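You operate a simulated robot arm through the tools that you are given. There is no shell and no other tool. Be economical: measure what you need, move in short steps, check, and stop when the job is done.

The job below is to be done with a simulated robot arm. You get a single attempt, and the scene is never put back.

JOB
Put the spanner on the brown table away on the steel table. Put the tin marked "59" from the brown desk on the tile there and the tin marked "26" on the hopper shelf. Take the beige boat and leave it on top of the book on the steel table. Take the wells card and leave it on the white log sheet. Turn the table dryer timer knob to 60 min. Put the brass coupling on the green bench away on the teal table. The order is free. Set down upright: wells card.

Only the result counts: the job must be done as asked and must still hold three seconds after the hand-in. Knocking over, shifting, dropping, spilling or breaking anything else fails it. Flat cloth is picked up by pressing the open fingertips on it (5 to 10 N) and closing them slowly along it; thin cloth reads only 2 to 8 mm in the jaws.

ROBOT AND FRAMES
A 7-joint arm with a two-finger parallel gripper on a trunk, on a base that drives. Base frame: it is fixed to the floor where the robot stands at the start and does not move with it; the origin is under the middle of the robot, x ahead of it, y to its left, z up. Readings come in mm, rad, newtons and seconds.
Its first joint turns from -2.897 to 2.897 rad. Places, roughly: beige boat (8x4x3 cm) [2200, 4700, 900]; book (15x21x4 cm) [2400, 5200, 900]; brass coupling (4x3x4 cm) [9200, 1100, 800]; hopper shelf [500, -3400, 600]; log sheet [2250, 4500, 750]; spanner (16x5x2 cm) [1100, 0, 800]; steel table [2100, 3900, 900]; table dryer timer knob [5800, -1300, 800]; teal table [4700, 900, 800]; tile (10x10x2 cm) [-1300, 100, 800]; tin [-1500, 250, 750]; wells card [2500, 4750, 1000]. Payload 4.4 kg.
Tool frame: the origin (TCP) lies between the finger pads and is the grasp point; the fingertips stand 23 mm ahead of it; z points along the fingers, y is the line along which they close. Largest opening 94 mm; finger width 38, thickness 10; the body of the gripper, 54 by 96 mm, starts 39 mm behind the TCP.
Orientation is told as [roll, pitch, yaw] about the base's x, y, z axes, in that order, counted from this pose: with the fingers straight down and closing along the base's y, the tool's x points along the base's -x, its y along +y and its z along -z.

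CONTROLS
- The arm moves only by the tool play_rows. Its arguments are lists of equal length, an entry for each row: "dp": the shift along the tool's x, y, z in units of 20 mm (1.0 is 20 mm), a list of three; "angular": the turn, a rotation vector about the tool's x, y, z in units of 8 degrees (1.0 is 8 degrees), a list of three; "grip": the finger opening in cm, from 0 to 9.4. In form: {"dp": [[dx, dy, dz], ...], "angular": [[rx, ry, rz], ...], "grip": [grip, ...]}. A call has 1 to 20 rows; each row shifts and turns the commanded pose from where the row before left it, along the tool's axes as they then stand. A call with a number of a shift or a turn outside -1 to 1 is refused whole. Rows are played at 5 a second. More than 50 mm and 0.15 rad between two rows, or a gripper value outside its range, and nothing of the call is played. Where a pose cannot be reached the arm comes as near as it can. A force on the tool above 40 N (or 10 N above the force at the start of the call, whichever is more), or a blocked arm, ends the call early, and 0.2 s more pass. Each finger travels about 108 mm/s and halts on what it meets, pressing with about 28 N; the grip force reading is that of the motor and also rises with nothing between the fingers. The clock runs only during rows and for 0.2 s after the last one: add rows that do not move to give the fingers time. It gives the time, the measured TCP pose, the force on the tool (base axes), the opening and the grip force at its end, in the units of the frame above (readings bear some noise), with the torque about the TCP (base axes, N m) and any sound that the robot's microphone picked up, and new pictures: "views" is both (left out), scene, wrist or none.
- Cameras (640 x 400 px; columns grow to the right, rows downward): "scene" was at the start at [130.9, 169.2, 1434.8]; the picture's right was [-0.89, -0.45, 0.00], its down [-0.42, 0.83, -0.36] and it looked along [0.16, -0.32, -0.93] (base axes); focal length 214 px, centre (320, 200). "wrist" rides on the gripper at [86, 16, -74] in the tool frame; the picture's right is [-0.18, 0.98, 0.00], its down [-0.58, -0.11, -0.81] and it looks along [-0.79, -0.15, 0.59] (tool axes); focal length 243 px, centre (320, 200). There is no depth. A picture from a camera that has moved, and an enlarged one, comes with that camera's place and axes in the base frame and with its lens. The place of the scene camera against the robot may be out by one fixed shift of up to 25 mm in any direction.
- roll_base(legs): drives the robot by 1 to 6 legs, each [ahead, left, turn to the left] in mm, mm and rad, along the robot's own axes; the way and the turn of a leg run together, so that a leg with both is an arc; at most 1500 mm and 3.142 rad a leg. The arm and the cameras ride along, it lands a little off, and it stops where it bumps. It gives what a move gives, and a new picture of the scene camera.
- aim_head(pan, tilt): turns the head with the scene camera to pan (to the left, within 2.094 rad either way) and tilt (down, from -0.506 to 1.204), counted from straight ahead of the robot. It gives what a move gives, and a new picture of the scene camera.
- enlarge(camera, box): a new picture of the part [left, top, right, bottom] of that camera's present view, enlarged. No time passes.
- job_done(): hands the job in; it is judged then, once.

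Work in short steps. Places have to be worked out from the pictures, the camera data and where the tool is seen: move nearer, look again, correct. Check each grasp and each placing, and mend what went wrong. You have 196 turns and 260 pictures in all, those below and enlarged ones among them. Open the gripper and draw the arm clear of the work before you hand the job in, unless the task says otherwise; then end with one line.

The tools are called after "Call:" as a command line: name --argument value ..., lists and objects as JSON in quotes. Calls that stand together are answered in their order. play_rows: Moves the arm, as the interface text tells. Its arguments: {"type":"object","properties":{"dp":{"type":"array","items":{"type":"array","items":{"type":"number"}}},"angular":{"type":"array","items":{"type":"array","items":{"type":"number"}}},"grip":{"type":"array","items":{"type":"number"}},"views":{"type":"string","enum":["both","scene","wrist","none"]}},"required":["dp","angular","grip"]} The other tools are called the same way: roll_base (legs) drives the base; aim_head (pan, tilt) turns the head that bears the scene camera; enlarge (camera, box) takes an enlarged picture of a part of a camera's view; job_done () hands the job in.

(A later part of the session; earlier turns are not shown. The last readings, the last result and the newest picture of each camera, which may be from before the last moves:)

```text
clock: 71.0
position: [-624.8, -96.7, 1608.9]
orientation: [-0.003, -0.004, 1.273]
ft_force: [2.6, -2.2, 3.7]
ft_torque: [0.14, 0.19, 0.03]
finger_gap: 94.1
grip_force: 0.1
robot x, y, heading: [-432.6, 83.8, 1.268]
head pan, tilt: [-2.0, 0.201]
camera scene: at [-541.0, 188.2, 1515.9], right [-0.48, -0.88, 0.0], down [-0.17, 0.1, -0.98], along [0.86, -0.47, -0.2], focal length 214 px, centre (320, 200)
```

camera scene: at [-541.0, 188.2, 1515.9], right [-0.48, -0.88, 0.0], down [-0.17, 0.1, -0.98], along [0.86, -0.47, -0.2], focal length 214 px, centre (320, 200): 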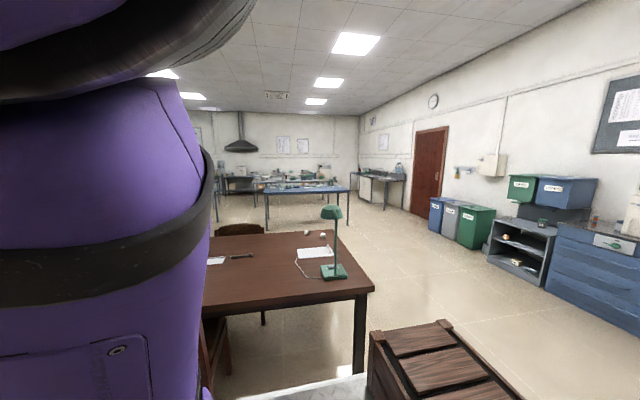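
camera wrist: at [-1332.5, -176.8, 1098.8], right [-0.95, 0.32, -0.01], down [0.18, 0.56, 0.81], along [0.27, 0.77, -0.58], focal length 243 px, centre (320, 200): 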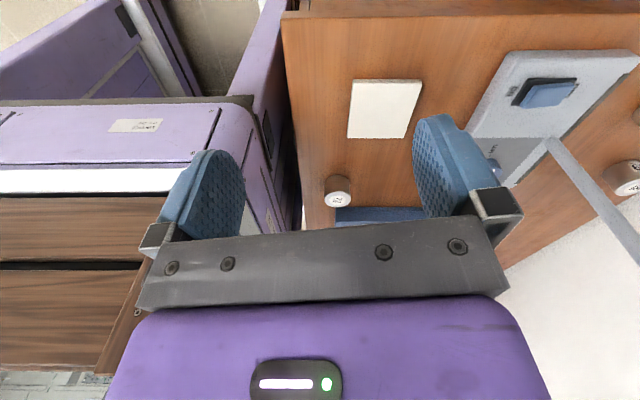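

The camera sticks out toward the arm on this side. I'll reverse that last move, turn the head to the left side (pan 1.2), and redo the rise.

Call:
play_rows --dp '[[0.95, 0.31, 0.8], [0.95, 0.31, 0.8], [0.95, 0.31, 0.8], [0.95, 0.31, 0.8], [0.95, 0.31, 0.8], [0.95, 0.31, 0.8], [0.95, 0.31, 0.8], [0.95, 0.31, 0.8], [0.95, 0.31, 0.8], [0.95, 0.31, 0.8], [0.95, 0.31, 0.8], [0.5, 0.1, 0.8]]' --angular '[[0, 0, 0], [0, 0, 0], [0, 0, 0], [0, 0, 0], [0, 0, 0], [0, 0, 0], [0, 0, 0], [0, 0, 0], [0, 0, 0], [0, 0, 0], [0, 0, 0], [0, 0, 0]]' --grip '[9.4, 9.4, 9.4, 9.4, 9.4, 9.4, 9.4, 9.4, 9.4, 9.4, 9.4, 9.4]' --views "none"

Call:
aim_head --pan 1.2 --tilt 1.1

Call:
play_rows --dp '[[-0.95, -0.31, -0.7], [-0.95, -0.31, -0.8], [-0.95, -0.31, -0.8], [-0.95, -0.31, -0.8], [-0.95, -0.31, -0.8], [-0.95, -0.31, -0.8], [-0.95, -0.31, -0.8], [-0.95, -0.31, -0.8], [-0.95, -0.31, -0.8], [-0.95, -0.31, -0.8], [-0.95, -0.31, -0.8], [-0.5, -0.1, -0.8]]' --angular '[[0, 0, 0], [0, 0, 0], [0, 0, 0], [0, 0, 0], [0, 0, 0], [0, 0, 0], [0, 0, 0], [0, 0, 0], [0, 0, 0], [0, 0, 0], [0, 0, 0], [0, 0, 0]]' --grip '[9.4, 9.4, 9.4, 9.4, 9.4, 9.4, 9.4, 9.4, 9.4, 9.4, 9.4, 9.4]' --views "none"

```text
clock: 72.3
position: [-620.8, -162.5, 1600.9]
orientation: [0.132, 0.084, 1.273]
ft_force: [-0.8, 0.3, -0.5]
ft_torque: [-0.05, 0.01, -0.03]
finger_gap: 93.9
grip_force: 0.0
robot x, y, heading: [-430.0, 86.9, 1.266]
head pan, tilt: [-2.0, 0.201]
stopped in row 6: the arm was blocked; the commanded pose is now the measured one
```

```text
clock: 75.0
position: [-625.9, -163.0, 1595.5]
orientation: [0.126, 0.079, 1.272]
ft_force: [0.4, 0.2, -0.8]
ft_torque: [0.0, -0.02, 0.0]
finger_gap: 94.2
grip_force: 0.0
robot x, y, heading: [-432.0, 82.8, 1.27]
head pan, tilt: [1.201, 1.1]
camera scene: at [-669.6, 273.0, 1440.8], right [0.62, 0.78, 0.0], down [0.7, -0.55, -0.45], along [-0.36, 0.28, -0.89], focal length 214 px, centre (320, 200)
```

scene: 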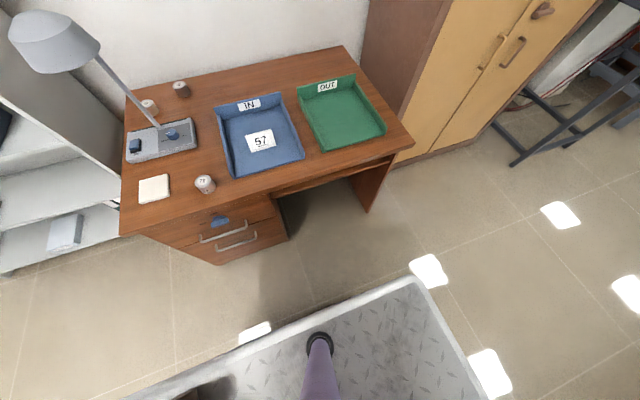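

```text
clock: 77.6
position: [-487.5, 22.1, 1684.1]
orientation: [0.128, 0.084, 1.273]
ft_force: [-0.4, -0.1, -0.9]
ft_torque: [0.06, 0.01, -0.02]
finger_gap: 94.0
grip_force: 0.0
out of reach, approached as far as the arm can: row 7, 8, 9, 10, 11, 12
robot x, y, heading: [-433.0, 83.8, 1.271]
head pan, tilt: [1.201, 1.1]
```

Head is on the left, the arm is nearly vertical. Now swing clockwise around the arm axis, turning the tool along with it.

Call:
play_rows --dp '[[-0.16, 0.95, 0], [-0.16, 0.95, 0], [-0.16, 0.95, 0], [-0.16, 0.95, 0], [-0.16, 0.95, 0], [-0.16, 0.95, 0], [-0.16, 0.95, 0], [-0.16, 0.95, 0], [-0.16, 0.95, 0], [-0.16, 0.95, 0]]' --angular '[[0.09, -0.06, 0.5], [0.09, -0.06, 0.5], [0.09, -0.06, 0.5], [0.09, -0.06, 0.5], [0.09, -0.06, 0.5], [0.09, -0.06, 0.5], [0.09, -0.06, 0.5], [0.09, -0.06, 0.5], [0.09, -0.06, 0.5], [0.09, -0.06, 0.5]]' --grip '[9.4, 9.4, 9.4, 9.4, 9.4, 9.4, 9.4, 9.4, 9.4, 9.4]' --views "scene"

```text
clock: 79.8
position: [-624.4, 152.7, 1643.7]
orientation: [-0.041, 0.029, 0.571]
ft_force: [0.1, -0.6, 0.3]
ft_torque: [0.02, 0.03, -0.02]
finger_gap: 94.2
grip_force: 0.0
out of reach, approached as far as the arm can: row 1, 2, 3, 4, 5, 6, 7, 8, 9, 10
robot x, y, heading: [-429.1, 80.8, 1.274]
head pan, tilt: [1.201, 1.1]
camera scene: at [-669.5, 272.7, 1440.9], right [0.62, 0.78, 0.0], down [0.7, -0.55, -0.45], along [-0.36, 0.28, -0.89], focal length 214 px, centre (320, 200)
```

scene: 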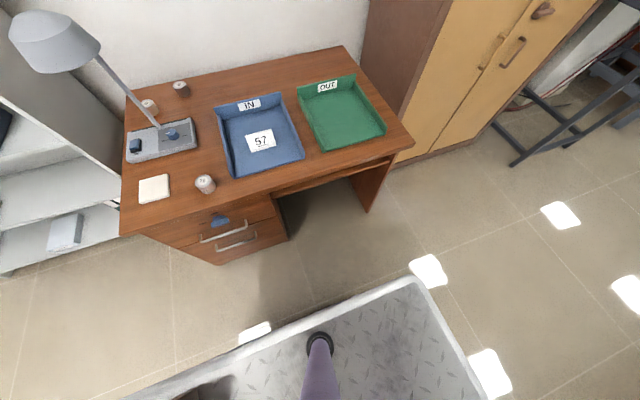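

It swings over without contact (mast undisturbed). Continue.

Call:
play_rows --dp '[[-0.16, 0.95, 0], [-0.16, 0.95, 0], [-0.16, 0.95, 0], [-0.16, 0.95, 0], [-0.16, 0.95, 0], [-0.16, 0.95, 0], [-0.16, 0.95, 0], [-0.16, 0.95, 0], [-0.16, 0.95, 0], [-0.16, 0.95, 0], [-0.16, 0.95, 0], [-0.16, 0.95, 0], [-0.16, 0.95, 0], [-0.16, 0.95, 0], [-0.16, 0.95, 0], [-0.16, 0.95, 0], [-0.16, 0.95, 0], [-0.16, 0.95, 0], [-0.16, 0.95, 0], [-0.16, 0.95, 0]]' --angular '[[0, 0, 0.5], [0, 0, 0.5], [0, 0, 0.5], [0, 0, 0.5], [0, 0, 0.5], [0, 0, 0.5], [0, 0, 0.5], [0, 0, 0.5], [0, 0, 0.5], [0, 0, 0.5], [0, 0, 0.5], [0, 0, 0.5], [0, 0, 0.5], [0, 0, 0.5], [0, 0, 0.5], [0, 0, 0.5], [0, 0, 0.5], [0, 0, 0.5], [0, 0, 0.5], [0, 0, 0.5]]' --grip '[9.4, 9.4, 9.4, 9.4, 9.4, 9.4, 9.4, 9.4, 9.4, 9.4, 9.4, 9.4, 9.4, 9.4, 9.4, 9.4, 9.4, 9.4, 9.4, 9.4]' --views "scene"

```text
clock: 84.0
position: [-535.9, 494.5, 1618.8]
orientation: [-0.029, -0.033, -0.824]
ft_force: [-0.8, -1.0, -0.8]
ft_torque: [-0.01, -0.07, 0.01]
finger_gap: 94.0
grip_force: 0.1
out of reach, approached as far as the arm can: row 15, 19
robot x, y, heading: [-428.6, 86.6, 1.266]
head pan, tilt: [1.201, 1.1]
camera scene: at [-670.0, 272.9, 1440.7], right [0.62, 0.78, 0.0], down [0.7, -0.55, -0.45], along [-0.36, 0.28, -0.89], focal length 214 px, centre (320, 200)
```

scene: 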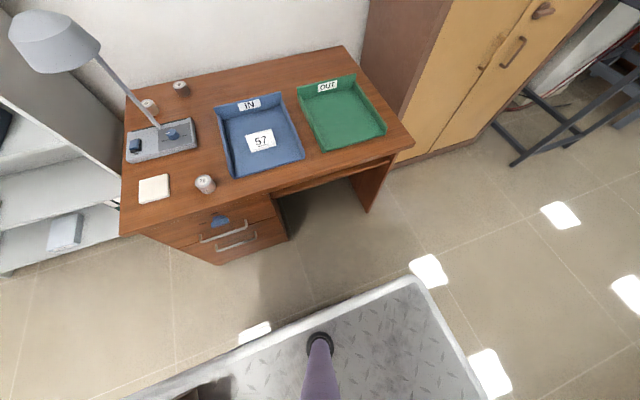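

The arm is now on the front-left, past the mast. Next: turn the robot to face the desk, bring the arm to straight ahead, and approach.

Call:
roll_base --legs '[[0, 0, 1.574], [150, 54, 0]]'

Call:
play_rows --dp '[[-0.16, 0.95, 0], [-0.16, 0.95, 0], [-0.16, 0.95, 0], [-0.16, 0.95, 0], [-0.16, 0.95, 0], [-0.16, 0.95, 0], [-0.16, 0.95, 0], [-0.16, 0.95, 0], [-0.16, 0.95, 0.3], [-0.16, 0.95, 0.3], [-0.16, 0.95, 0.3], [-0.16, 0.95, 0.3], [-0.16, 0.95, 0.3]]' --angular '[[0, 0, 0.5], [0, 0, 0.5], [0, 0, 0.5], [0, 0, 0.5], [0, 0, 0.5], [0, 0, 0.5], [0, 0, 0.5], [0, 0, 0.5], [0, 0, 0.5], [0, 0, 0.5], [0, 0, 0.5], [0, 0, 0.5], [0, 0, 0.5]]' --grip '[9.4, 9.4, 9.4, 9.4, 9.4, 9.4, 9.4, 9.4, 9.4, 9.4, 9.4, 9.4, 9.4]' --views "none"

Call:
aim_head --pan -0.1 --tilt 0.9

```text
clock: 89.3
position: [-1001.5, -33.4, 1619.3]
orientation: [-0.03, -0.035, 0.753]
ft_force: [0.0, 0.2, 0.3]
ft_torque: [0.04, -0.01, -0.01]
finger_gap: 94.0
grip_force: 0.0
robot x, y, heading: [-590.1, 74.9, 2.848]
head pan, tilt: [1.201, 1.1]
camera scene: at [-787.8, -185.9, 1440.8], right [-0.79, 0.62, 0.0], down [0.55, 0.7, -0.45], along [-0.28, -0.36, -0.89], focal length 214 px, centre (320, 200)
```

scene: 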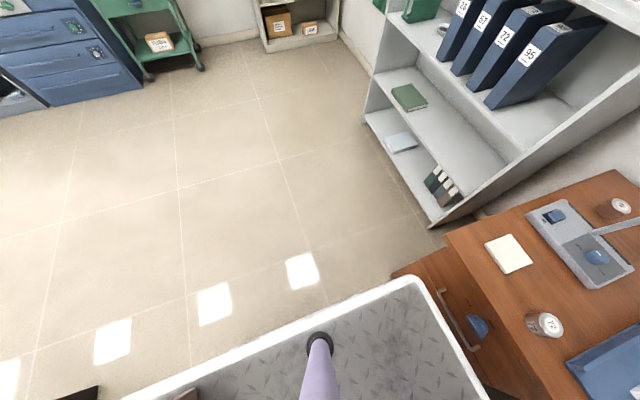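

```text
clock: 92.1
position: [-1043.3, 203.6, 1573.8]
orientation: [0.009, -0.044, -0.152]
ft_force: [-0.5, -1.0, -0.4]
ft_torque: [0.01, 0.0, 0.0]
finger_gap: 94.0
grip_force: 0.1
out of reach, approached as far as the arm can: row 4, 6, 8
robot x, y, heading: [-591.8, 76.0, 2.849]
head pan, tilt: [1.201, 1.1]
```

```text
clock: 93.6
position: [-1042.9, 203.6, 1573.3]
orientation: [0.008, -0.044, -0.152]
ft_force: [-0.7, -0.5, 0.1]
ft_torque: [-0.03, -0.02, -0.01]
finger_gap: 93.9
grip_force: 0.0
robot x, y, heading: [-588.1, 72.6, 2.851]
head pan, tilt: [-0.099, 0.901]
camera scene: at [-818.7, -107.2, 1454.6], right [0.38, 0.92, 0.0], down [0.72, -0.3, -0.62], along [-0.57, 0.24, -0.78], focal length 214 px, centre (320, 200)
```

scene: 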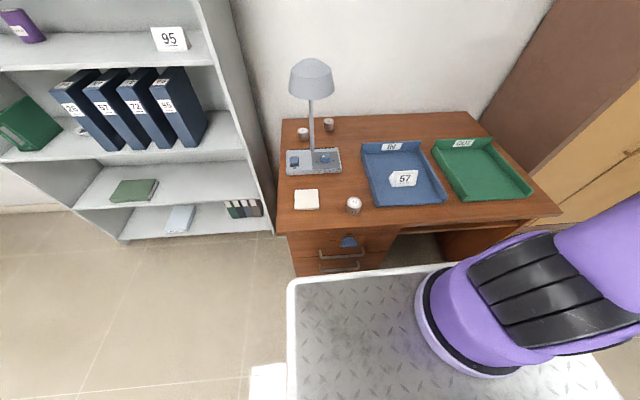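

Excellent view. Tins 59 ≈[-1800,350], 26 ≈[-1766,185]. I'll move closer (170 mm ahead, 80 mm right), then bring the arm out and down in front.

Call:
roll_base --legs '[[170, -80, 0]]'

Call:
aim_head --pan -0.25 --tilt 0.7

```text
clock: 95.1
position: [-1182.0, 329.8, 1573.7]
orientation: [0.009, -0.043, -0.152]
ft_force: [0.5, -0.4, -0.3]
ft_torque: [0.02, 0.0, -0.01]
finger_gap: 94.0
grip_force: 0.1
robot x, y, heading: [-734.2, 205.0, 2.851]
head pan, tilt: [-0.099, 0.901]
camera scene: at [-957.1, 19.0, 1454.6], right [0.38, 0.92, 0.0], down [0.72, -0.3, -0.62], along [-0.57, 0.24, -0.78], focal length 214 px, centre (320, 200)
```

scene: 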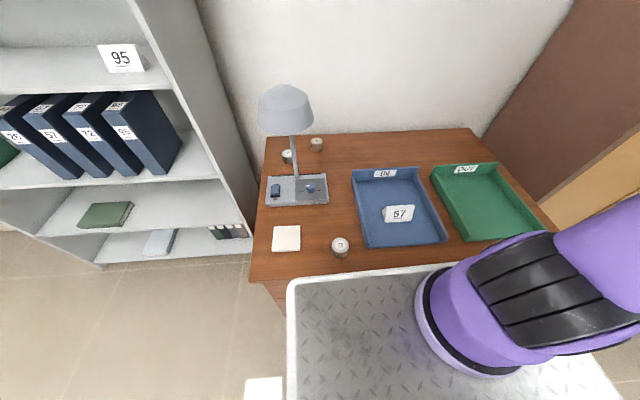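

```text
clock: 95.8
position: [-1182.4, 331.1, 1574.3]
orientation: [0.01, -0.044, -0.152]
ft_force: [0.7, 0.5, -1.1]
ft_torque: [0.0, 0.02, -0.01]
finger_gap: 94.1
grip_force: 0.1
robot x, y, heading: [-731.2, 200.4, 2.848]
head pan, tilt: [-0.25, 0.7]
camera scene: at [-960.1, 34.0, 1470.7], right [0.51, 0.86, 0.0], down [0.55, -0.33, -0.76], along [-0.66, 0.39, -0.64], focal length 214 px, centre (320, 200)
```

scene: 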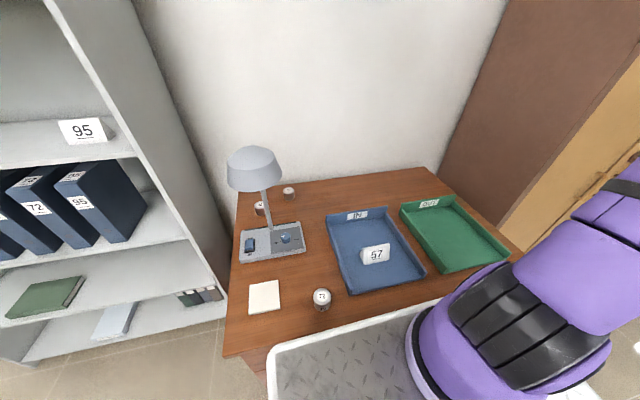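

Lowering and extending the arm toward 59 (path keeps right of the lamp).

Call:
play_rows --dp '[[0.75, 0, 1], [0.75, 0, 1], [0.75, 0, 1], [0.75, 0, 1], [0.75, 0, 1], [0.75, 0, 1], [0.75, 0, 1], [0.75, 0, 1], [0.75, 0, 1], [0.75, 0, 1], [0.75, 0, 1], [0.75, 0, 1], [0.75, 0, 1], [0.75, 0, 1], [0.75, 0, 1], [0.75, 0, 1], [0.75, 0, 1], [0.75, 0, 1], [0.75, 0, 1], [0.75, 0, 1]]' --angular '[[0.07, 0.31, 0], [0, 0, 0], [0, 0, 0], [0, 0, 0], [0, 0, 0], [0, 0, 0], [0, 0, 0], [0, 0, 0], [0, 0, 0], [0, 0, 0], [0, 0, 0], [0, 0, 0], [0, 0, 0], [0, 0, 0], [0, 0, 0], [0, 0, 0], [0, 0, 0], [0, 0, 0], [0, 0, 0], [0, 0, 0]]' --grip '[9.4, 9.4, 9.4, 9.4, 9.4, 9.4, 9.4, 9.4, 9.4, 9.4, 9.4, 9.4, 9.4, 9.4, 9.4, 9.4, 9.4, 9.4, 9.4, 9.4]'

```text
clock: 100.0
position: [-1477.9, 373.6, 1172.3]
orientation: [-0.003, 0.0, -0.151]
ft_force: [-0.1, -0.1, 1.0]
ft_torque: [-0.01, 0.02, 0.0]
finger_gap: 93.8
grip_force: 0.1
robot x, y, heading: [-729.8, 201.5, 2.852]
head pan, tilt: [-0.25, 0.7]
camera scene: at [-959.8, 34.0, 1470.8], right [0.51, 0.86, 0.0], down [0.55, -0.33, -0.77], along [-0.66, 0.39, -0.64], focal length 214 px, centre (320, 200)
camera wrist: at [-1561.6, 403.6, 1247.9], right [0.33, 0.94, 0.0], down [0.56, -0.19, 0.81], along [0.76, -0.27, -0.59], focal length 243 px, centre (320, 200)
```

scene: 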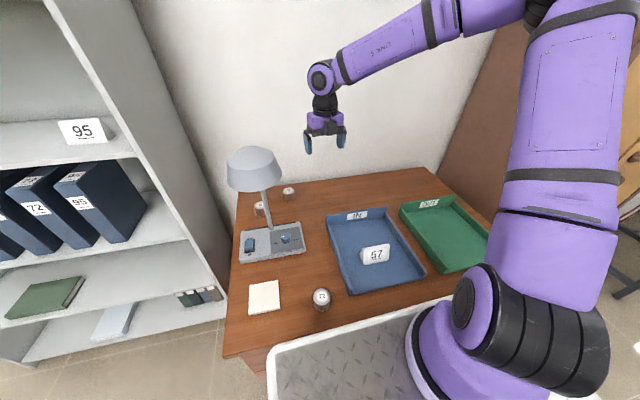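
wrist: 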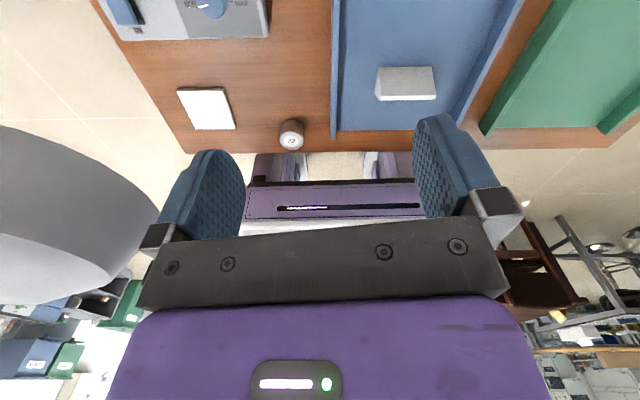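

The whole arm is now visible. Zoom to measure tins and fingertip calibration.

Call:
enlarge --camera "scene" --box '[230, 90, 390, 220]'

```text
3.08 times, centred on (310, 155) of scene
camera zoom: at [-959.8, 34.0, 1470.8], right [0.51, 0.86, 0.0], down [0.55, -0.33, -0.77], along [-0.66, 0.39, -0.64], focal length 660 px, centre (351, 338)
```

zoom: 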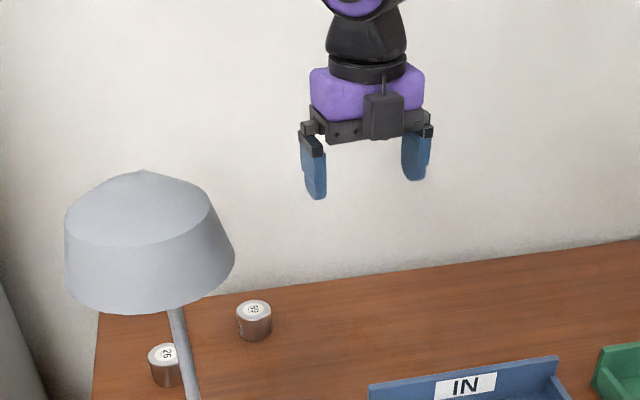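

Calibration: scene camera is about 13 mm to its right/5 mm down of stated. Hover above 59 at z≈900 and check with the wrist camera.

Call:
play_rows --dp '[[0.947, -0.24, 0.907], [0.947, -0.24, 0.907], [0.947, -0.24, 0.907], [0.947, -0.24, 0.907], [0.947, -0.24, 0.907], [0.947, -0.24, 0.907], [0.947, -0.24, 0.907], [0.947, -0.24, 0.907], [0.947, -0.24, 0.907], [0.947, -0.24, 0.907], [0.947, -0.24, 0.907], [0.947, -0.24, 0.907], [0.947, -0.24, 0.907], [0.947, -0.24, 0.907], [0.947, -0.24, 0.907]]' --angular '[[0, 0, 0], [0, 0, 0], [0, 0, 0], [0, 0, 0], [0, 0, 0], [0, 0, 0], [0, 0, 0], [0, 0, 0], [0, 0, 0], [0, 0, 0], [0, 0, 0], [0, 0, 0], [0, 0, 0], [0, 0, 0], [0, 0, 0]]' --grip '[9.4, 9.4, 9.4, 9.4, 9.4, 9.4, 9.4, 9.4, 9.4, 9.4, 9.4, 9.4, 9.4, 9.4, 9.4]'

Call:
enlarge --camera "scene" --box '[220, 90, 380, 220]'

```text
clock: 103.2
position: [-1767.8, 348.0, 901.5]
orientation: [-0.002, 0.002, -0.151]
ft_force: [0.5, 1.6, 1.3]
ft_torque: [-0.02, -0.01, 0.03]
finger_gap: 93.7
grip_force: 0.0
robot x, y, heading: [-730.8, 202.1, 2.85]
head pan, tilt: [-0.25, 0.7]
camera scene: at [-959.8, 34.2, 1470.9], right [0.51, 0.86, 0.0], down [0.55, -0.33, -0.77], along [-0.66, 0.39, -0.64], focal length 214 px, centre (320, 200)
camera wrist: at [-1852.4, 376.5, 977.9], right [0.33, 0.94, 0.0], down [0.56, -0.19, 0.81], along [0.76, -0.27, -0.59], focal length 243 px, centre (320, 200)
```

scene: 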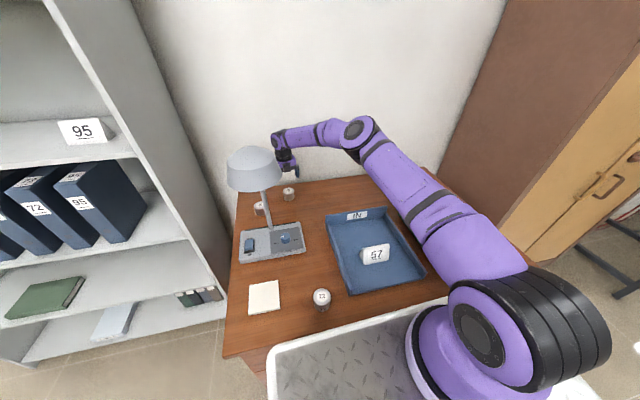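
wrist: 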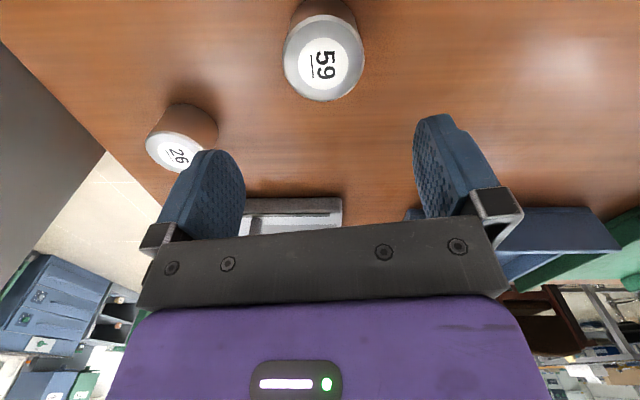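

```text
3.08 times, centred on (300, 155) of scene
camera zoom: at [-959.8, 34.2, 1470.9], right [0.51, 0.86, 0.0], down [0.55, -0.33, -0.77], along [-0.66, 0.39, -0.64], focal length 660 px, centre (382, 338)
```

zoom: 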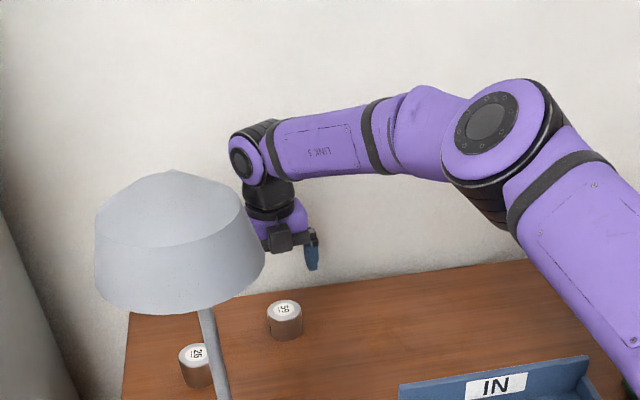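

59 sits almost exactly under the TCP (≈7 mm further along tool x, top ≈110 mm below). Descend around it part-way and check.

Call:
play_rows --dp '[[0.35, 0.15, 0], [0, 0, 1], [0, 0, 1], [0, 0, 1], [0, 0, 1], [0, 0, 1], [0, 0, 0.6]]' --angular '[[0, 0, 0], [0, 0, 0], [0, 0, 0], [0, 0, 0], [0, 0, 0], [0, 0, 0], [0, 0, 0]]' --grip '[9.4, 9.4, 9.4, 9.4, 9.4, 9.4, 9.4]' --views "wrist"

```text
clock: 104.8
position: [-1776.7, 350.7, 789.3]
orientation: [-0.001, 0.001, -0.153]
ft_force: [0.2, 0.1, -0.2]
ft_torque: [-0.03, 0.01, -0.01]
finger_gap: 93.8
grip_force: 0.2
robot x, y, heading: [-731.5, 199.2, 2.851]
head pan, tilt: [-0.25, 0.7]
camera wrist: at [-1858.7, 379.1, 866.0], right [0.33, 0.94, 0.0], down [0.56, -0.19, 0.81], along [0.76, -0.27, -0.59], focal length 243 px, centre (320, 200)
```

wrist: 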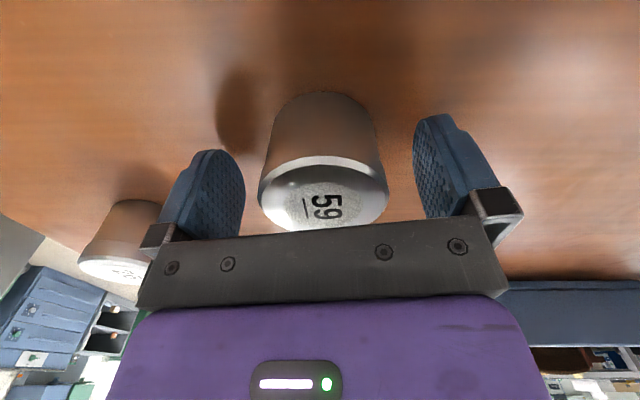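

Well centred; top ≈798. Descend 14 mm and close.

Call:
play_rows --dp '[[0.15, 0.1, 0.7], [0, 0, 0], [0, 0, 0], [0, 0, 0], [0, 0, 0]]' --angular '[[0, 0, 0], [0, 0, 0], [0, 0, 0], [0, 0, 0], [0, 0, 0]]' --grip '[9.4, 6.5, 5, 5, 5]' --views "wrist"

```text
clock: 105.3
position: [-1778.7, 354.0, 782.9]
orientation: [-0.001, 0.002, -0.155]
ft_force: [-1.9, 3.1, 15.4]
ft_torque: [0.59, -0.33, -0.03]
finger_gap: 66.3
grip_force: 1.4
robot x, y, heading: [-730.6, 203.4, 2.852]
head pan, tilt: [-0.25, 0.7]
stopped in row 2: the force on the tool passed its limit at 50 N (the readings are from after the stop); the commanded pose is now the measured one
camera wrist: at [-1862.2, 383.3, 859.0], right [0.33, 0.94, 0.0], down [0.56, -0.2, 0.81], along [0.76, -0.27, -0.59], focal length 243 px, centre (320, 200)
```

wrist: 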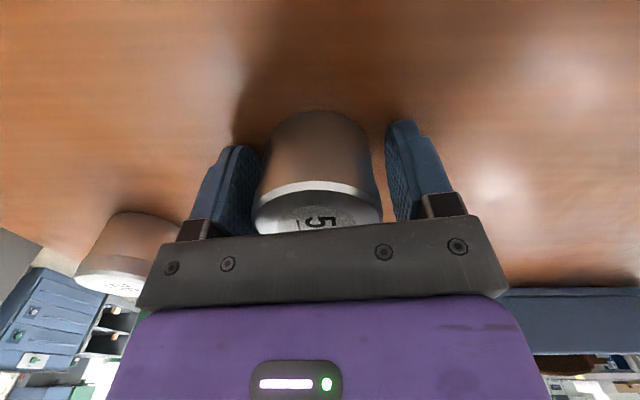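

Tips touched the desk at z≈758. Lift 4 mm and close.

Call:
play_rows --dp '[[0, 0, -0.2], [0, 0, 0], [0, 0, 0], [0, 0, 0], [0, 0, 0]]' --angular '[[0, 0, 0], [0, 0, 0], [0, 0, 0], [0, 0, 0], [0, 0, 0]]' --grip '[6.6, 6, 5.5, 5, 5]' --views "none"

Call:
play_rows --dp '[[0, 0, -1], [0, 0, -1], [0, 0, -1], [0, 0, -1], [0, 0, -1]]' --angular '[[0, 0, 0], [0, 0, 0], [0, 0, 0], [0, 0, 0], [0, 0, 0]]' --grip '[5, 5, 5, 5, 5]'

```text
clock: 106.5
position: [-1779.6, 351.9, 784.6]
orientation: [-0.001, -0.002, -0.154]
ft_force: [-0.1, 0.1, 1.3]
ft_torque: [-0.02, 0.03, 0.03]
finger_gap: 55.3
grip_force: 27.4
robot x, y, heading: [-732.1, 201.0, 2.848]
head pan, tilt: [-0.25, 0.7]
```

```text
clock: 107.7
position: [-1778.2, 353.9, 883.1]
orientation: [0.0, 0.0, -0.153]
ft_force: [-0.6, 0.3, -1.2]
ft_torque: [-0.01, -0.02, 0.03]
finger_gap: 55.3
grip_force: 27.8
robot x, y, heading: [-730.5, 201.9, 2.849]
head pan, tilt: [-0.25, 0.7]
camera scene: at [-960.3, 34.0, 1470.7], right [0.51, 0.86, 0.0], down [0.55, -0.33, -0.76], along [-0.66, 0.39, -0.64], focal length 214 px, centre (320, 200)
camera wrist: at [-1862.1, 382.5, 959.0], right [0.33, 0.94, 0.0], down [0.56, -0.2, 0.81], along [0.76, -0.27, -0.59], focal length 243 px, centre (320, 200)
```

scene: 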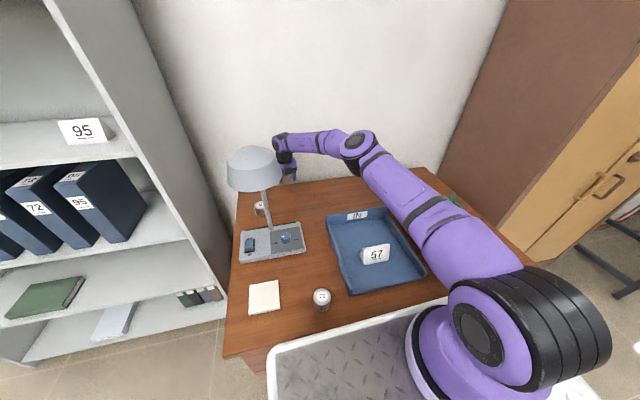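
wrist: 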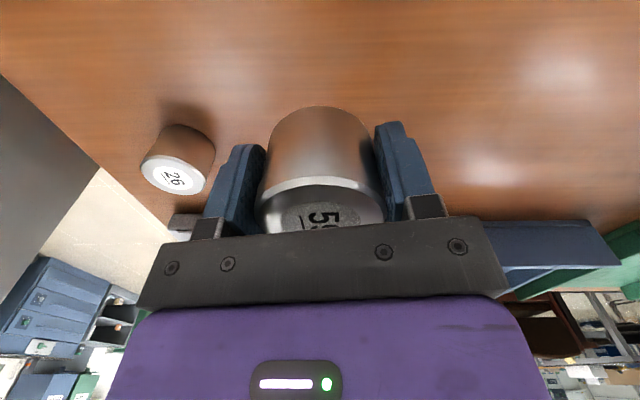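

59 is held. The tile (≈[-1332,54]) is too close to the arm axis from here, so lift, retract the arm, and back the base off.

Call:
play_rows --dp '[[0, 0, -1], [0, 0, -1], [-1, 0.07, -0.3], [-1, 0.07, -0.3], [-1, 0.07, -0.3], [-1, 0.07, -0.3], [-1, 0.07, -0.3], [-1, 0.07, -0.3], [-1, 0.07, -0.3], [-1, 0.07, -0.3], [-1, 0.07, -0.3], [-1, 0.07, -0.3], [-1, 0.07, -0.3], [-1, 0.07, -0.3], [-1, 0.07, -0.3], [-1, 0.07, -0.3], [-1, 0.07, -0.3]]' --angular '[[0, 0, 0], [0, 0, 0], [0, 0, 0], [0, 0, 0], [0, 0, 0], [0, 0, 0], [0, 0, 0], [0, 0, 0], [0, 0, 0], [0, 0, 0], [0, 0, 0], [0, 0, 0], [0, 0, 0], [0, 0, 0], [0, 0, 0], [0, 0, 0], [0, 0, 0]]' --grip '[5, 5, 5, 5, 5, 5, 5, 5, 5, 5, 5, 5, 5, 5, 5, 5, 5]' --views "none"

Call:
roll_base --legs '[[-250, 0, 0], [0, 150, 0]]'

```text
clock: 111.3
position: [-1479.1, 327.0, 1013.0]
orientation: [0.0, -0.001, -0.154]
ft_force: [-0.7, 0.0, -1.1]
ft_torque: [-0.01, -0.03, 0.04]
finger_gap: 55.0
grip_force: 28.2
robot x, y, heading: [-730.0, 202.6, 2.85]
head pan, tilt: [-0.25, 0.7]
```

```text
clock: 114.0
position: [-1283.8, 108.9, 1014.4]
orientation: [0.0, -0.002, -0.147]
ft_force: [-0.6, -0.1, -1.4]
ft_torque: [0.04, 0.0, 0.01]
finger_gap: 55.3
grip_force: 27.8
robot x, y, heading: [-532.7, -9.6, 2.859]
head pan, tilt: [-0.25, 0.7]
camera scene: at [-763.7, -181.7, 1470.8], right [0.51, 0.86, 0.0], down [0.55, -0.33, -0.76], along [-0.66, 0.39, -0.64], focal length 214 px, centre (320, 200)
```

scene: 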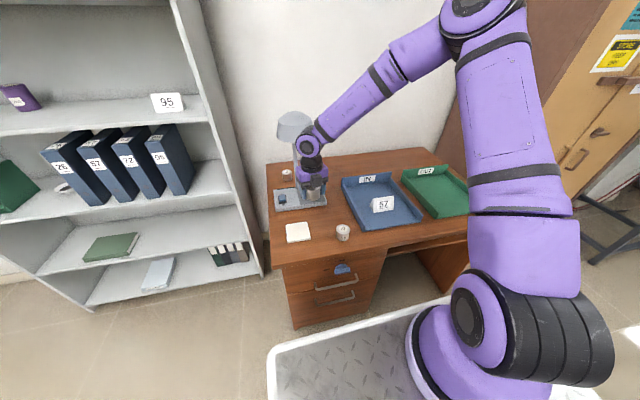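

Tile at ≈[-1332,57] confirmed from a second view. Move over it and check by wrist camera.

Call:
play_rows --dp '[[0.4, -0.58, 0.8], [0.4, -0.58, 0.8], [0.4, -0.58, 0.8], [0.4, -0.58, 0.8], [0.4, -0.58, 0.8], [0, 0, 1], [0, 0, 0.7]]' --angular '[[0, 0, 0], [0, 0, 0], [0, 0, 0], [0, 0, 0], [0, 0, 0], [0, 0, 0], [0, 0, 0]]' --grip '[5, 5, 5, 5, 5, 5, 5]'

Call:
enlarge --camera "scene" --box '[250, 150, 378, 250]'

```text
clock: 115.7
position: [-1330.9, 58.2, 899.6]
orientation: [0.0, -0.001, -0.148]
ft_force: [0.3, -0.3, -0.7]
ft_torque: [-0.01, 0.0, 0.02]
finger_gap: 55.0
grip_force: 27.5
robot x, y, heading: [-532.1, -11.0, 2.858]
head pan, tilt: [-0.25, 0.7]
camera scene: at [-763.5, -181.7, 1470.8], right [0.51, 0.86, 0.0], down [0.55, -0.33, -0.76], along [-0.66, 0.39, -0.64], focal length 214 px, centre (320, 200)
camera wrist: at [-1415.0, 86.6, 975.5], right [0.33, 0.94, 0.0], down [0.56, -0.19, 0.81], along [0.76, -0.26, -0.59], focal length 243 px, centre (320, 200)
```

scene: 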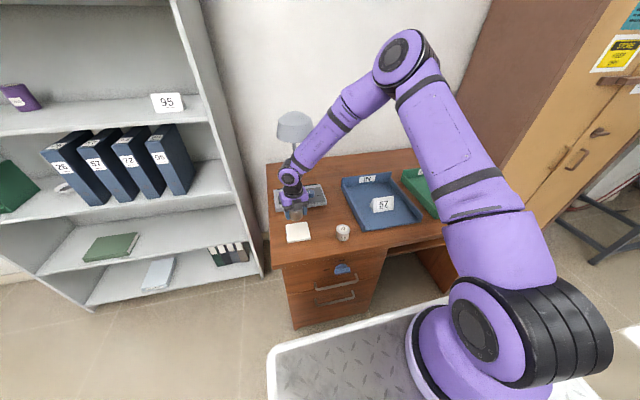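
wrist: 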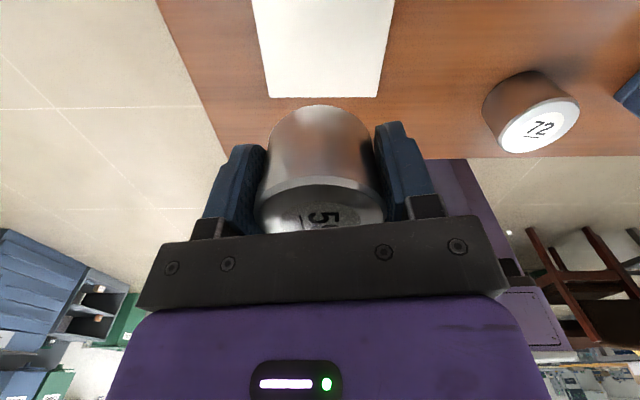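

```text
4.00 times, centred on (314, 200) of scene
camera zoom: at [-763.5, -181.7, 1470.8], right [0.51, 0.86, 0.0], down [0.55, -0.33, -0.76], along [-0.66, 0.39, -0.64], focal length 858 px, centre (344, 200)
```

zoom: 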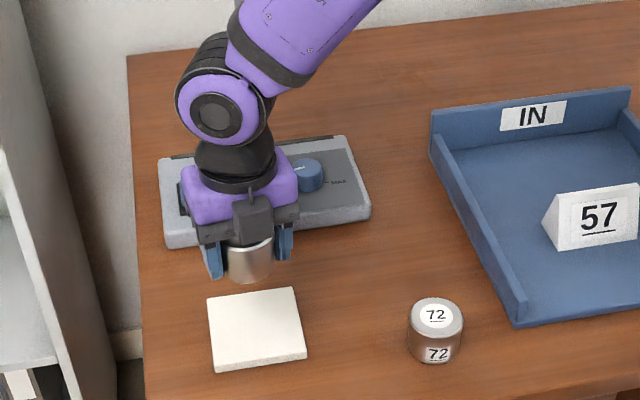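

Scene says centred, wrist suggests ~15 mm further out; move +8 mm and lower part-way to recheck.

Call:
play_rows --dp '[[0.4, 0.1, 1], [0, 0, 1], [0, 0, 1], [0, 0, 0.5]]' --angular '[[0, 0, 0], [0, 0, 0], [0, 0, 0], [0, 0, 0]]' --grip '[5, 5, 5, 5]'

Call:
enlarge --camera "scene" --box '[270, 190, 334, 240]'

```text
clock: 116.7
position: [-1338.3, 60.8, 829.6]
orientation: [-0.002, -0.002, -0.15]
ft_force: [-0.8, -0.3, -1.7]
ft_torque: [0.0, -0.03, 0.0]
finger_gap: 55.4
grip_force: 28.0
robot x, y, heading: [-533.6, -13.6, 2.859]
head pan, tilt: [-0.25, 0.7]
camera scene: at [-763.5, -181.7, 1470.8], right [0.51, 0.86, 0.0], down [0.55, -0.33, -0.76], along [-0.66, 0.39, -0.64], focal length 214 px, centre (320, 200)
camera wrist: at [-1422.0, 89.2, 905.5], right [0.33, 0.95, 0.0], down [0.56, -0.19, 0.81], along [0.76, -0.26, -0.59], focal length 243 px, centre (320, 200)
```

scene: 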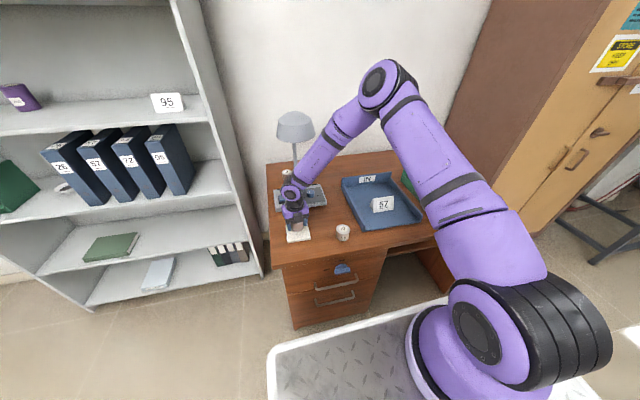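
wrist: 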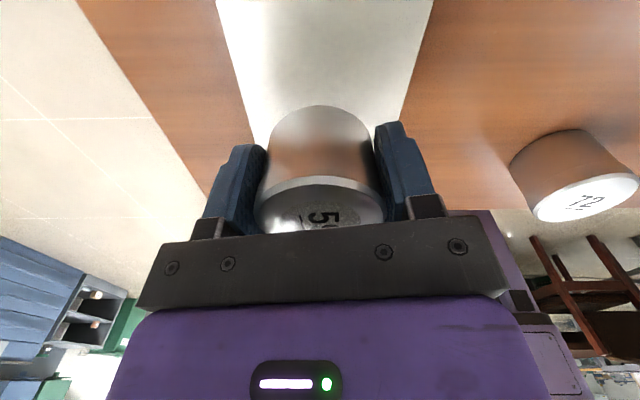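

```text
8.00 times, centred on (302, 215) of scene
camera zoom: at [-763.5, -181.7, 1470.8], right [0.51, 0.86, 0.0], down [0.55, -0.33, -0.76], along [-0.66, 0.39, -0.64], focal length 1716 px, centre (464, 80)
```

zoom: 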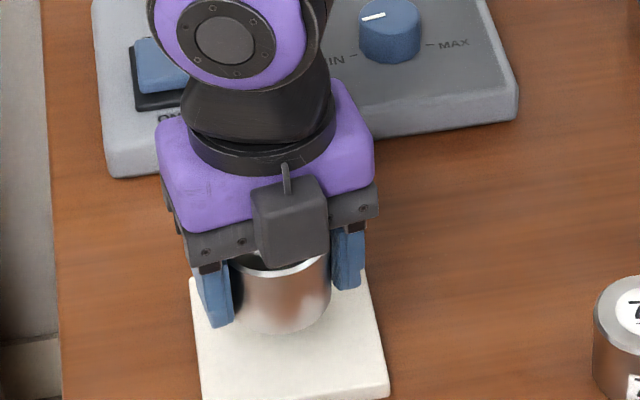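

Nearly centred. Nudge 5 mm out/3 mm right and lower to contact.

Call:
play_rows --dp '[[0.25, 0.15, 0.5], [0, 0, 0.4], [0, 0, 0.15], [0, 0, 0.1]]' --angular '[[0, 0, 0], [0, 0, 0], [0, 0, 0], [0, 0, 0]]' --grip '[5, 5, 5, 5]' --views "none"

Call:
enlarge --camera "scene" --box '[270, 190, 334, 240]'

```text
clock: 117.7
position: [-1343.2, 64.3, 805.3]
orientation: [0.0, -0.001, -0.148]
ft_force: [1.1, -0.1, -1.7]
ft_torque: [-0.01, -0.02, -0.02]
finger_gap: 55.2
grip_force: 28.2
robot x, y, heading: [-535.1, -7.7, 2.858]
head pan, tilt: [-0.25, 0.7]
```

```text
8.00 times, centred on (302, 215) of scene
camera zoom: at [-763.6, -181.7, 1470.8], right [0.51, 0.86, 0.0], down [0.55, -0.33, -0.76], along [-0.66, 0.39, -0.64], focal length 1716 px, centre (464, 80)
```

zoom: 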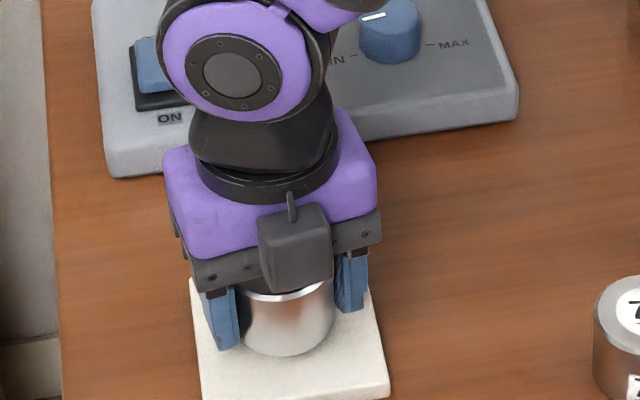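

Call:
play_rows --dp '[[0, 0, 0.1], [0, 0, 0.1], [0, 0, 0]]' --angular '[[0, 0, 0], [0, 0, 0], [0, 0, 0]]' --grip '[5, 5, 5]' --views "none"

Call:
enlarge --camera "wrist" --box '[200, 60, 440, 220]'

```text
clock: 118.5
position: [-1343.2, 63.6, 803.1]
orientation: [0.0, -0.002, -0.146]
ft_force: [0.0, -0.3, -0.5]
ft_torque: [-0.01, 0.01, -0.01]
finger_gap: 55.1
grip_force: 28.6
robot x, y, heading: [-532.2, -9.4, 2.856]
head pan, tilt: [-0.25, 0.7]
```

```text
2.50 times, centred on (320, 140) of wrist
camera zoom: at [-1427.0, 92.5, 878.0], right [0.33, 0.95, 0.0], down [0.56, -0.19, 0.81], along [0.76, -0.26, -0.59], focal length 606 px, centre (320, 350)
```

zoom: 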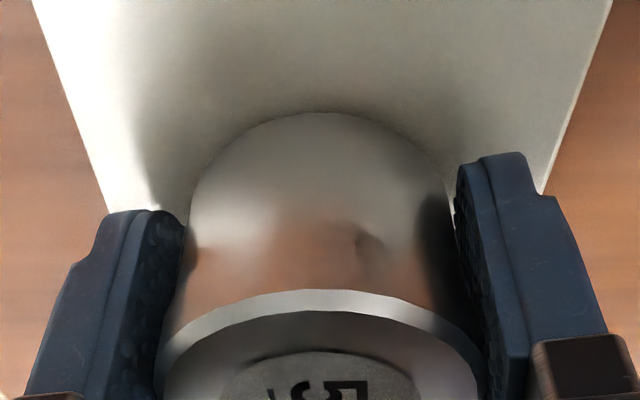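

Call:
play_rows --dp '[[0, 0, 0.1], [0, 0, 0.1], [0, 0, 0]]' --angular '[[0, 0, 0], [0, 0, 0], [0, 0, 0]]' --grip '[5, 5, 5]' --views "none"

```text
clock: 119.2
position: [-1342.8, 63.1, 798.0]
orientation: [0.001, -0.002, -0.147]
ft_force: [1.1, -0.6, -1.6]
ft_torque: [-0.02, -0.01, -0.03]
finger_gap: 55.0
grip_force: 27.7
robot x, y, heading: [-531.8, -11.6, 2.858]
head pan, tilt: [-0.25, 0.7]
```

Call:
play_rows --dp '[[0, 0, 0.1], [0, 0, 0.1], [0, 0, 0.1], [0, 0, 0]]' --angular '[[0, 0, 0], [0, 0, 0], [0, 0, 0], [0, 0, 0]]' --grip '[5, 5, 5, 5]' --views "none"

Call:
enlarge --camera "scene" --box '[280, 200, 320, 240]'

```text
clock: 120.1
position: [-1344.8, 62.9, 795.5]
orientation: [-0.001, 0.003, -0.146]
ft_force: [4.5, -0.7, 17.4]
ft_torque: [0.27, -0.34, -0.09]
finger_gap: 55.5
grip_force: 27.6
robot x, y, heading: [-536.1, -10.7, 2.856]
head pan, tilt: [-0.25, 0.7]
stopped in row 4: the force on the tool passed its limit at 46 N (the readings are from after the stop); the commanded pose is now the measured one
```

```text
10.00 times, centred on (300, 220) of scene
camera zoom: at [-762.7, -181.7, 1470.9], right [0.51, 0.86, 0.0], down [0.55, -0.33, -0.77], along [-0.66, 0.39, -0.64], focal length 2145 px, centre (520, 0)
```

zoom: 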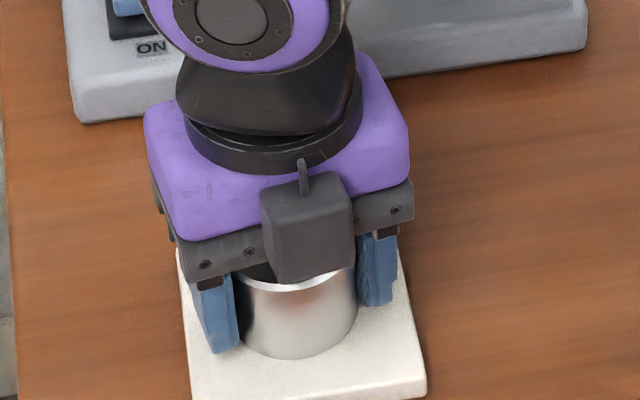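

Contact. Relieve slightly, open, and rise.

Call:
play_rows --dp '[[0, 0, -0.05], [0, 0, 0], [0, 0, 0], [0, 0, -0.5], [0, 0, -1], [0, 0, -1], [0, 0, -1], [0, 0, -1], [0, 0, -1]]' --angular '[[0, 0, 0], [0, 0, 0], [0, 0, 0], [0, 0, 0], [0, 0, 0], [0, 0, 0], [0, 0, 0], [0, 0, 0], [0, 0, 0]]' --grip '[5.6, 6.5, 8, 8.5, 9.4, 9.4, 9.4, 9.4, 9.4]'

Call:
enlarge --camera "scene" --box '[260, 150, 340, 250]'

```text
clock: 122.1
position: [-1344.4, 62.1, 905.1]
orientation: [0.0, 0.001, -0.147]
ft_force: [-0.3, 0.1, 0.0]
ft_torque: [0.0, 0.01, 0.02]
finger_gap: 93.9
grip_force: 0.0
robot x, y, heading: [-536.3, -13.1, 2.863]
head pan, tilt: [-0.25, 0.7]
camera scene: at [-763.8, -181.7, 1470.7], right [0.51, 0.86, 0.0], down [0.55, -0.33, -0.76], along [-0.66, 0.39, -0.64], focal length 214 px, centre (320, 200)
camera wrist: at [-1428.3, 91.3, 980.9], right [0.33, 0.95, 0.0], down [0.56, -0.19, 0.81], along [0.76, -0.26, -0.59], focal length 243 px, centre (320, 200)
```

scene: 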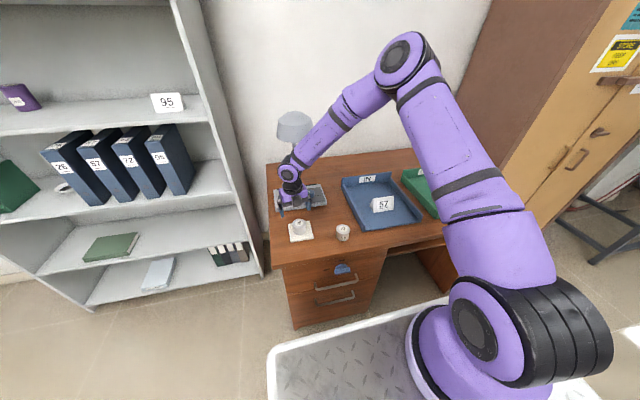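
wrist: 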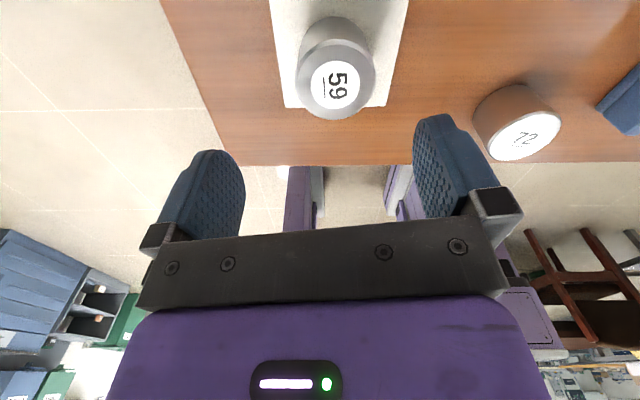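

```text
4.00 times, centred on (300, 200) of scene
camera zoom: at [-763.8, -181.7, 1470.7], right [0.51, 0.86, 0.0], down [0.55, -0.33, -0.76], along [-0.66, 0.39, -0.64], focal length 858 px, centre (400, 200)
```

zoom: 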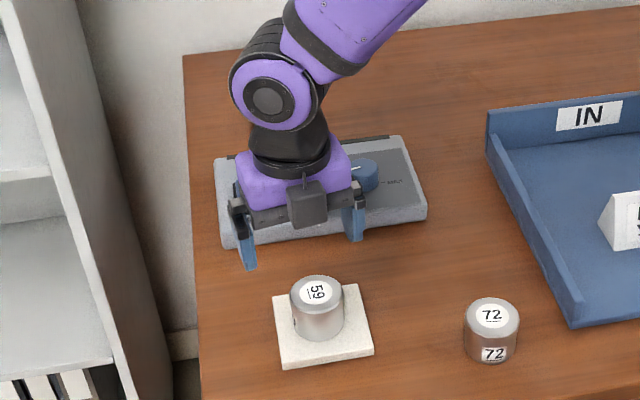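

59 is on the tile. For 26, the lamp (shade ≈[-1447,132], z≈1150) means approaching from the right: retract a bit, raise, then drive right 293 and ahead 254.

Call:
play_rows --dp '[[-1, 0.3, 0], [-1, 0.3, 0], [-1, 0.3, 0], [-1, 0.3, 0], [0, 0, -1], [0, 0, -1], [0, 0, -1], [0, 0, -1]]' --angular '[[0, 0, 0], [0, 0, 0], [0, 0, 0], [0, 0, 0], [0, 0, 0], [0, 0, 0], [0, 0, 0], [0, 0, 0]]' --grip '[9.4, 9.4, 9.4, 9.4, 9.4, 9.4, 9.4, 9.4]' --views "none"

Call:
roll_base --legs '[[0, -293, 0], [254, 0, 0]]'

Call:
enlarge --camera "scene" --box '[180, 90, 340, 220]'

```text
clock: 123.9
position: [-1261.3, 75.9, 985.7]
orientation: [0.001, 0.001, -0.148]
ft_force: [0.8, -0.5, 0.7]
ft_torque: [0.01, 0.0, 0.01]
finger_gap: 93.9
grip_force: 0.0
robot x, y, heading: [-534.5, -11.6, 2.857]
head pan, tilt: [-0.25, 0.7]
```

```text
clock: 127.3
position: [-1420.4, 428.5, 986.4]
orientation: [-0.003, 0.002, -0.146]
ft_force: [0.4, 0.1, -0.5]
ft_torque: [0.03, 0.03, 0.02]
finger_gap: 94.0
grip_force: 0.1
robot x, y, heading: [-697.4, 345.1, 2.861]
head pan, tilt: [-0.25, 0.7]
camera scene: at [-923.4, 172.4, 1470.8], right [0.51, 0.86, 0.0], down [0.56, -0.33, -0.76], along [-0.66, 0.39, -0.64], focal length 214 px, centre (320, 200)
```

scene: 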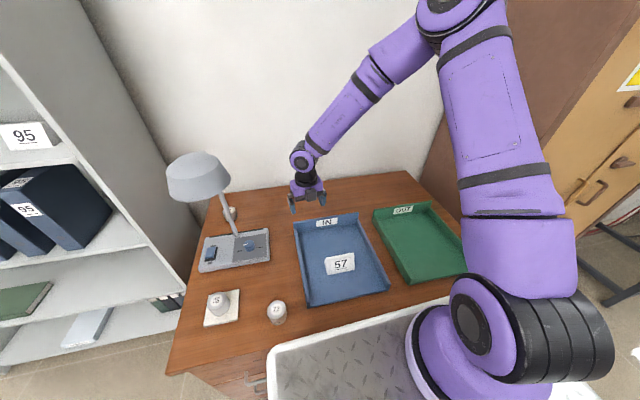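

```text
3.08 times, centred on (260, 155) of scene
camera zoom: at [-923.4, 172.4, 1470.8], right [0.51, 0.86, 0.0], down [0.56, -0.33, -0.76], along [-0.66, 0.39, -0.64], focal length 660 px, centre (505, 338)
```

zoom: 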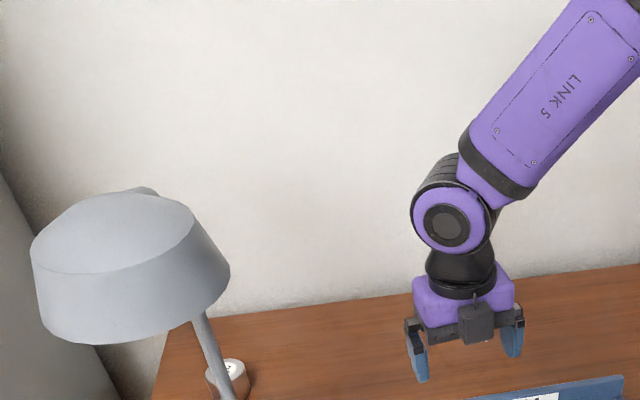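

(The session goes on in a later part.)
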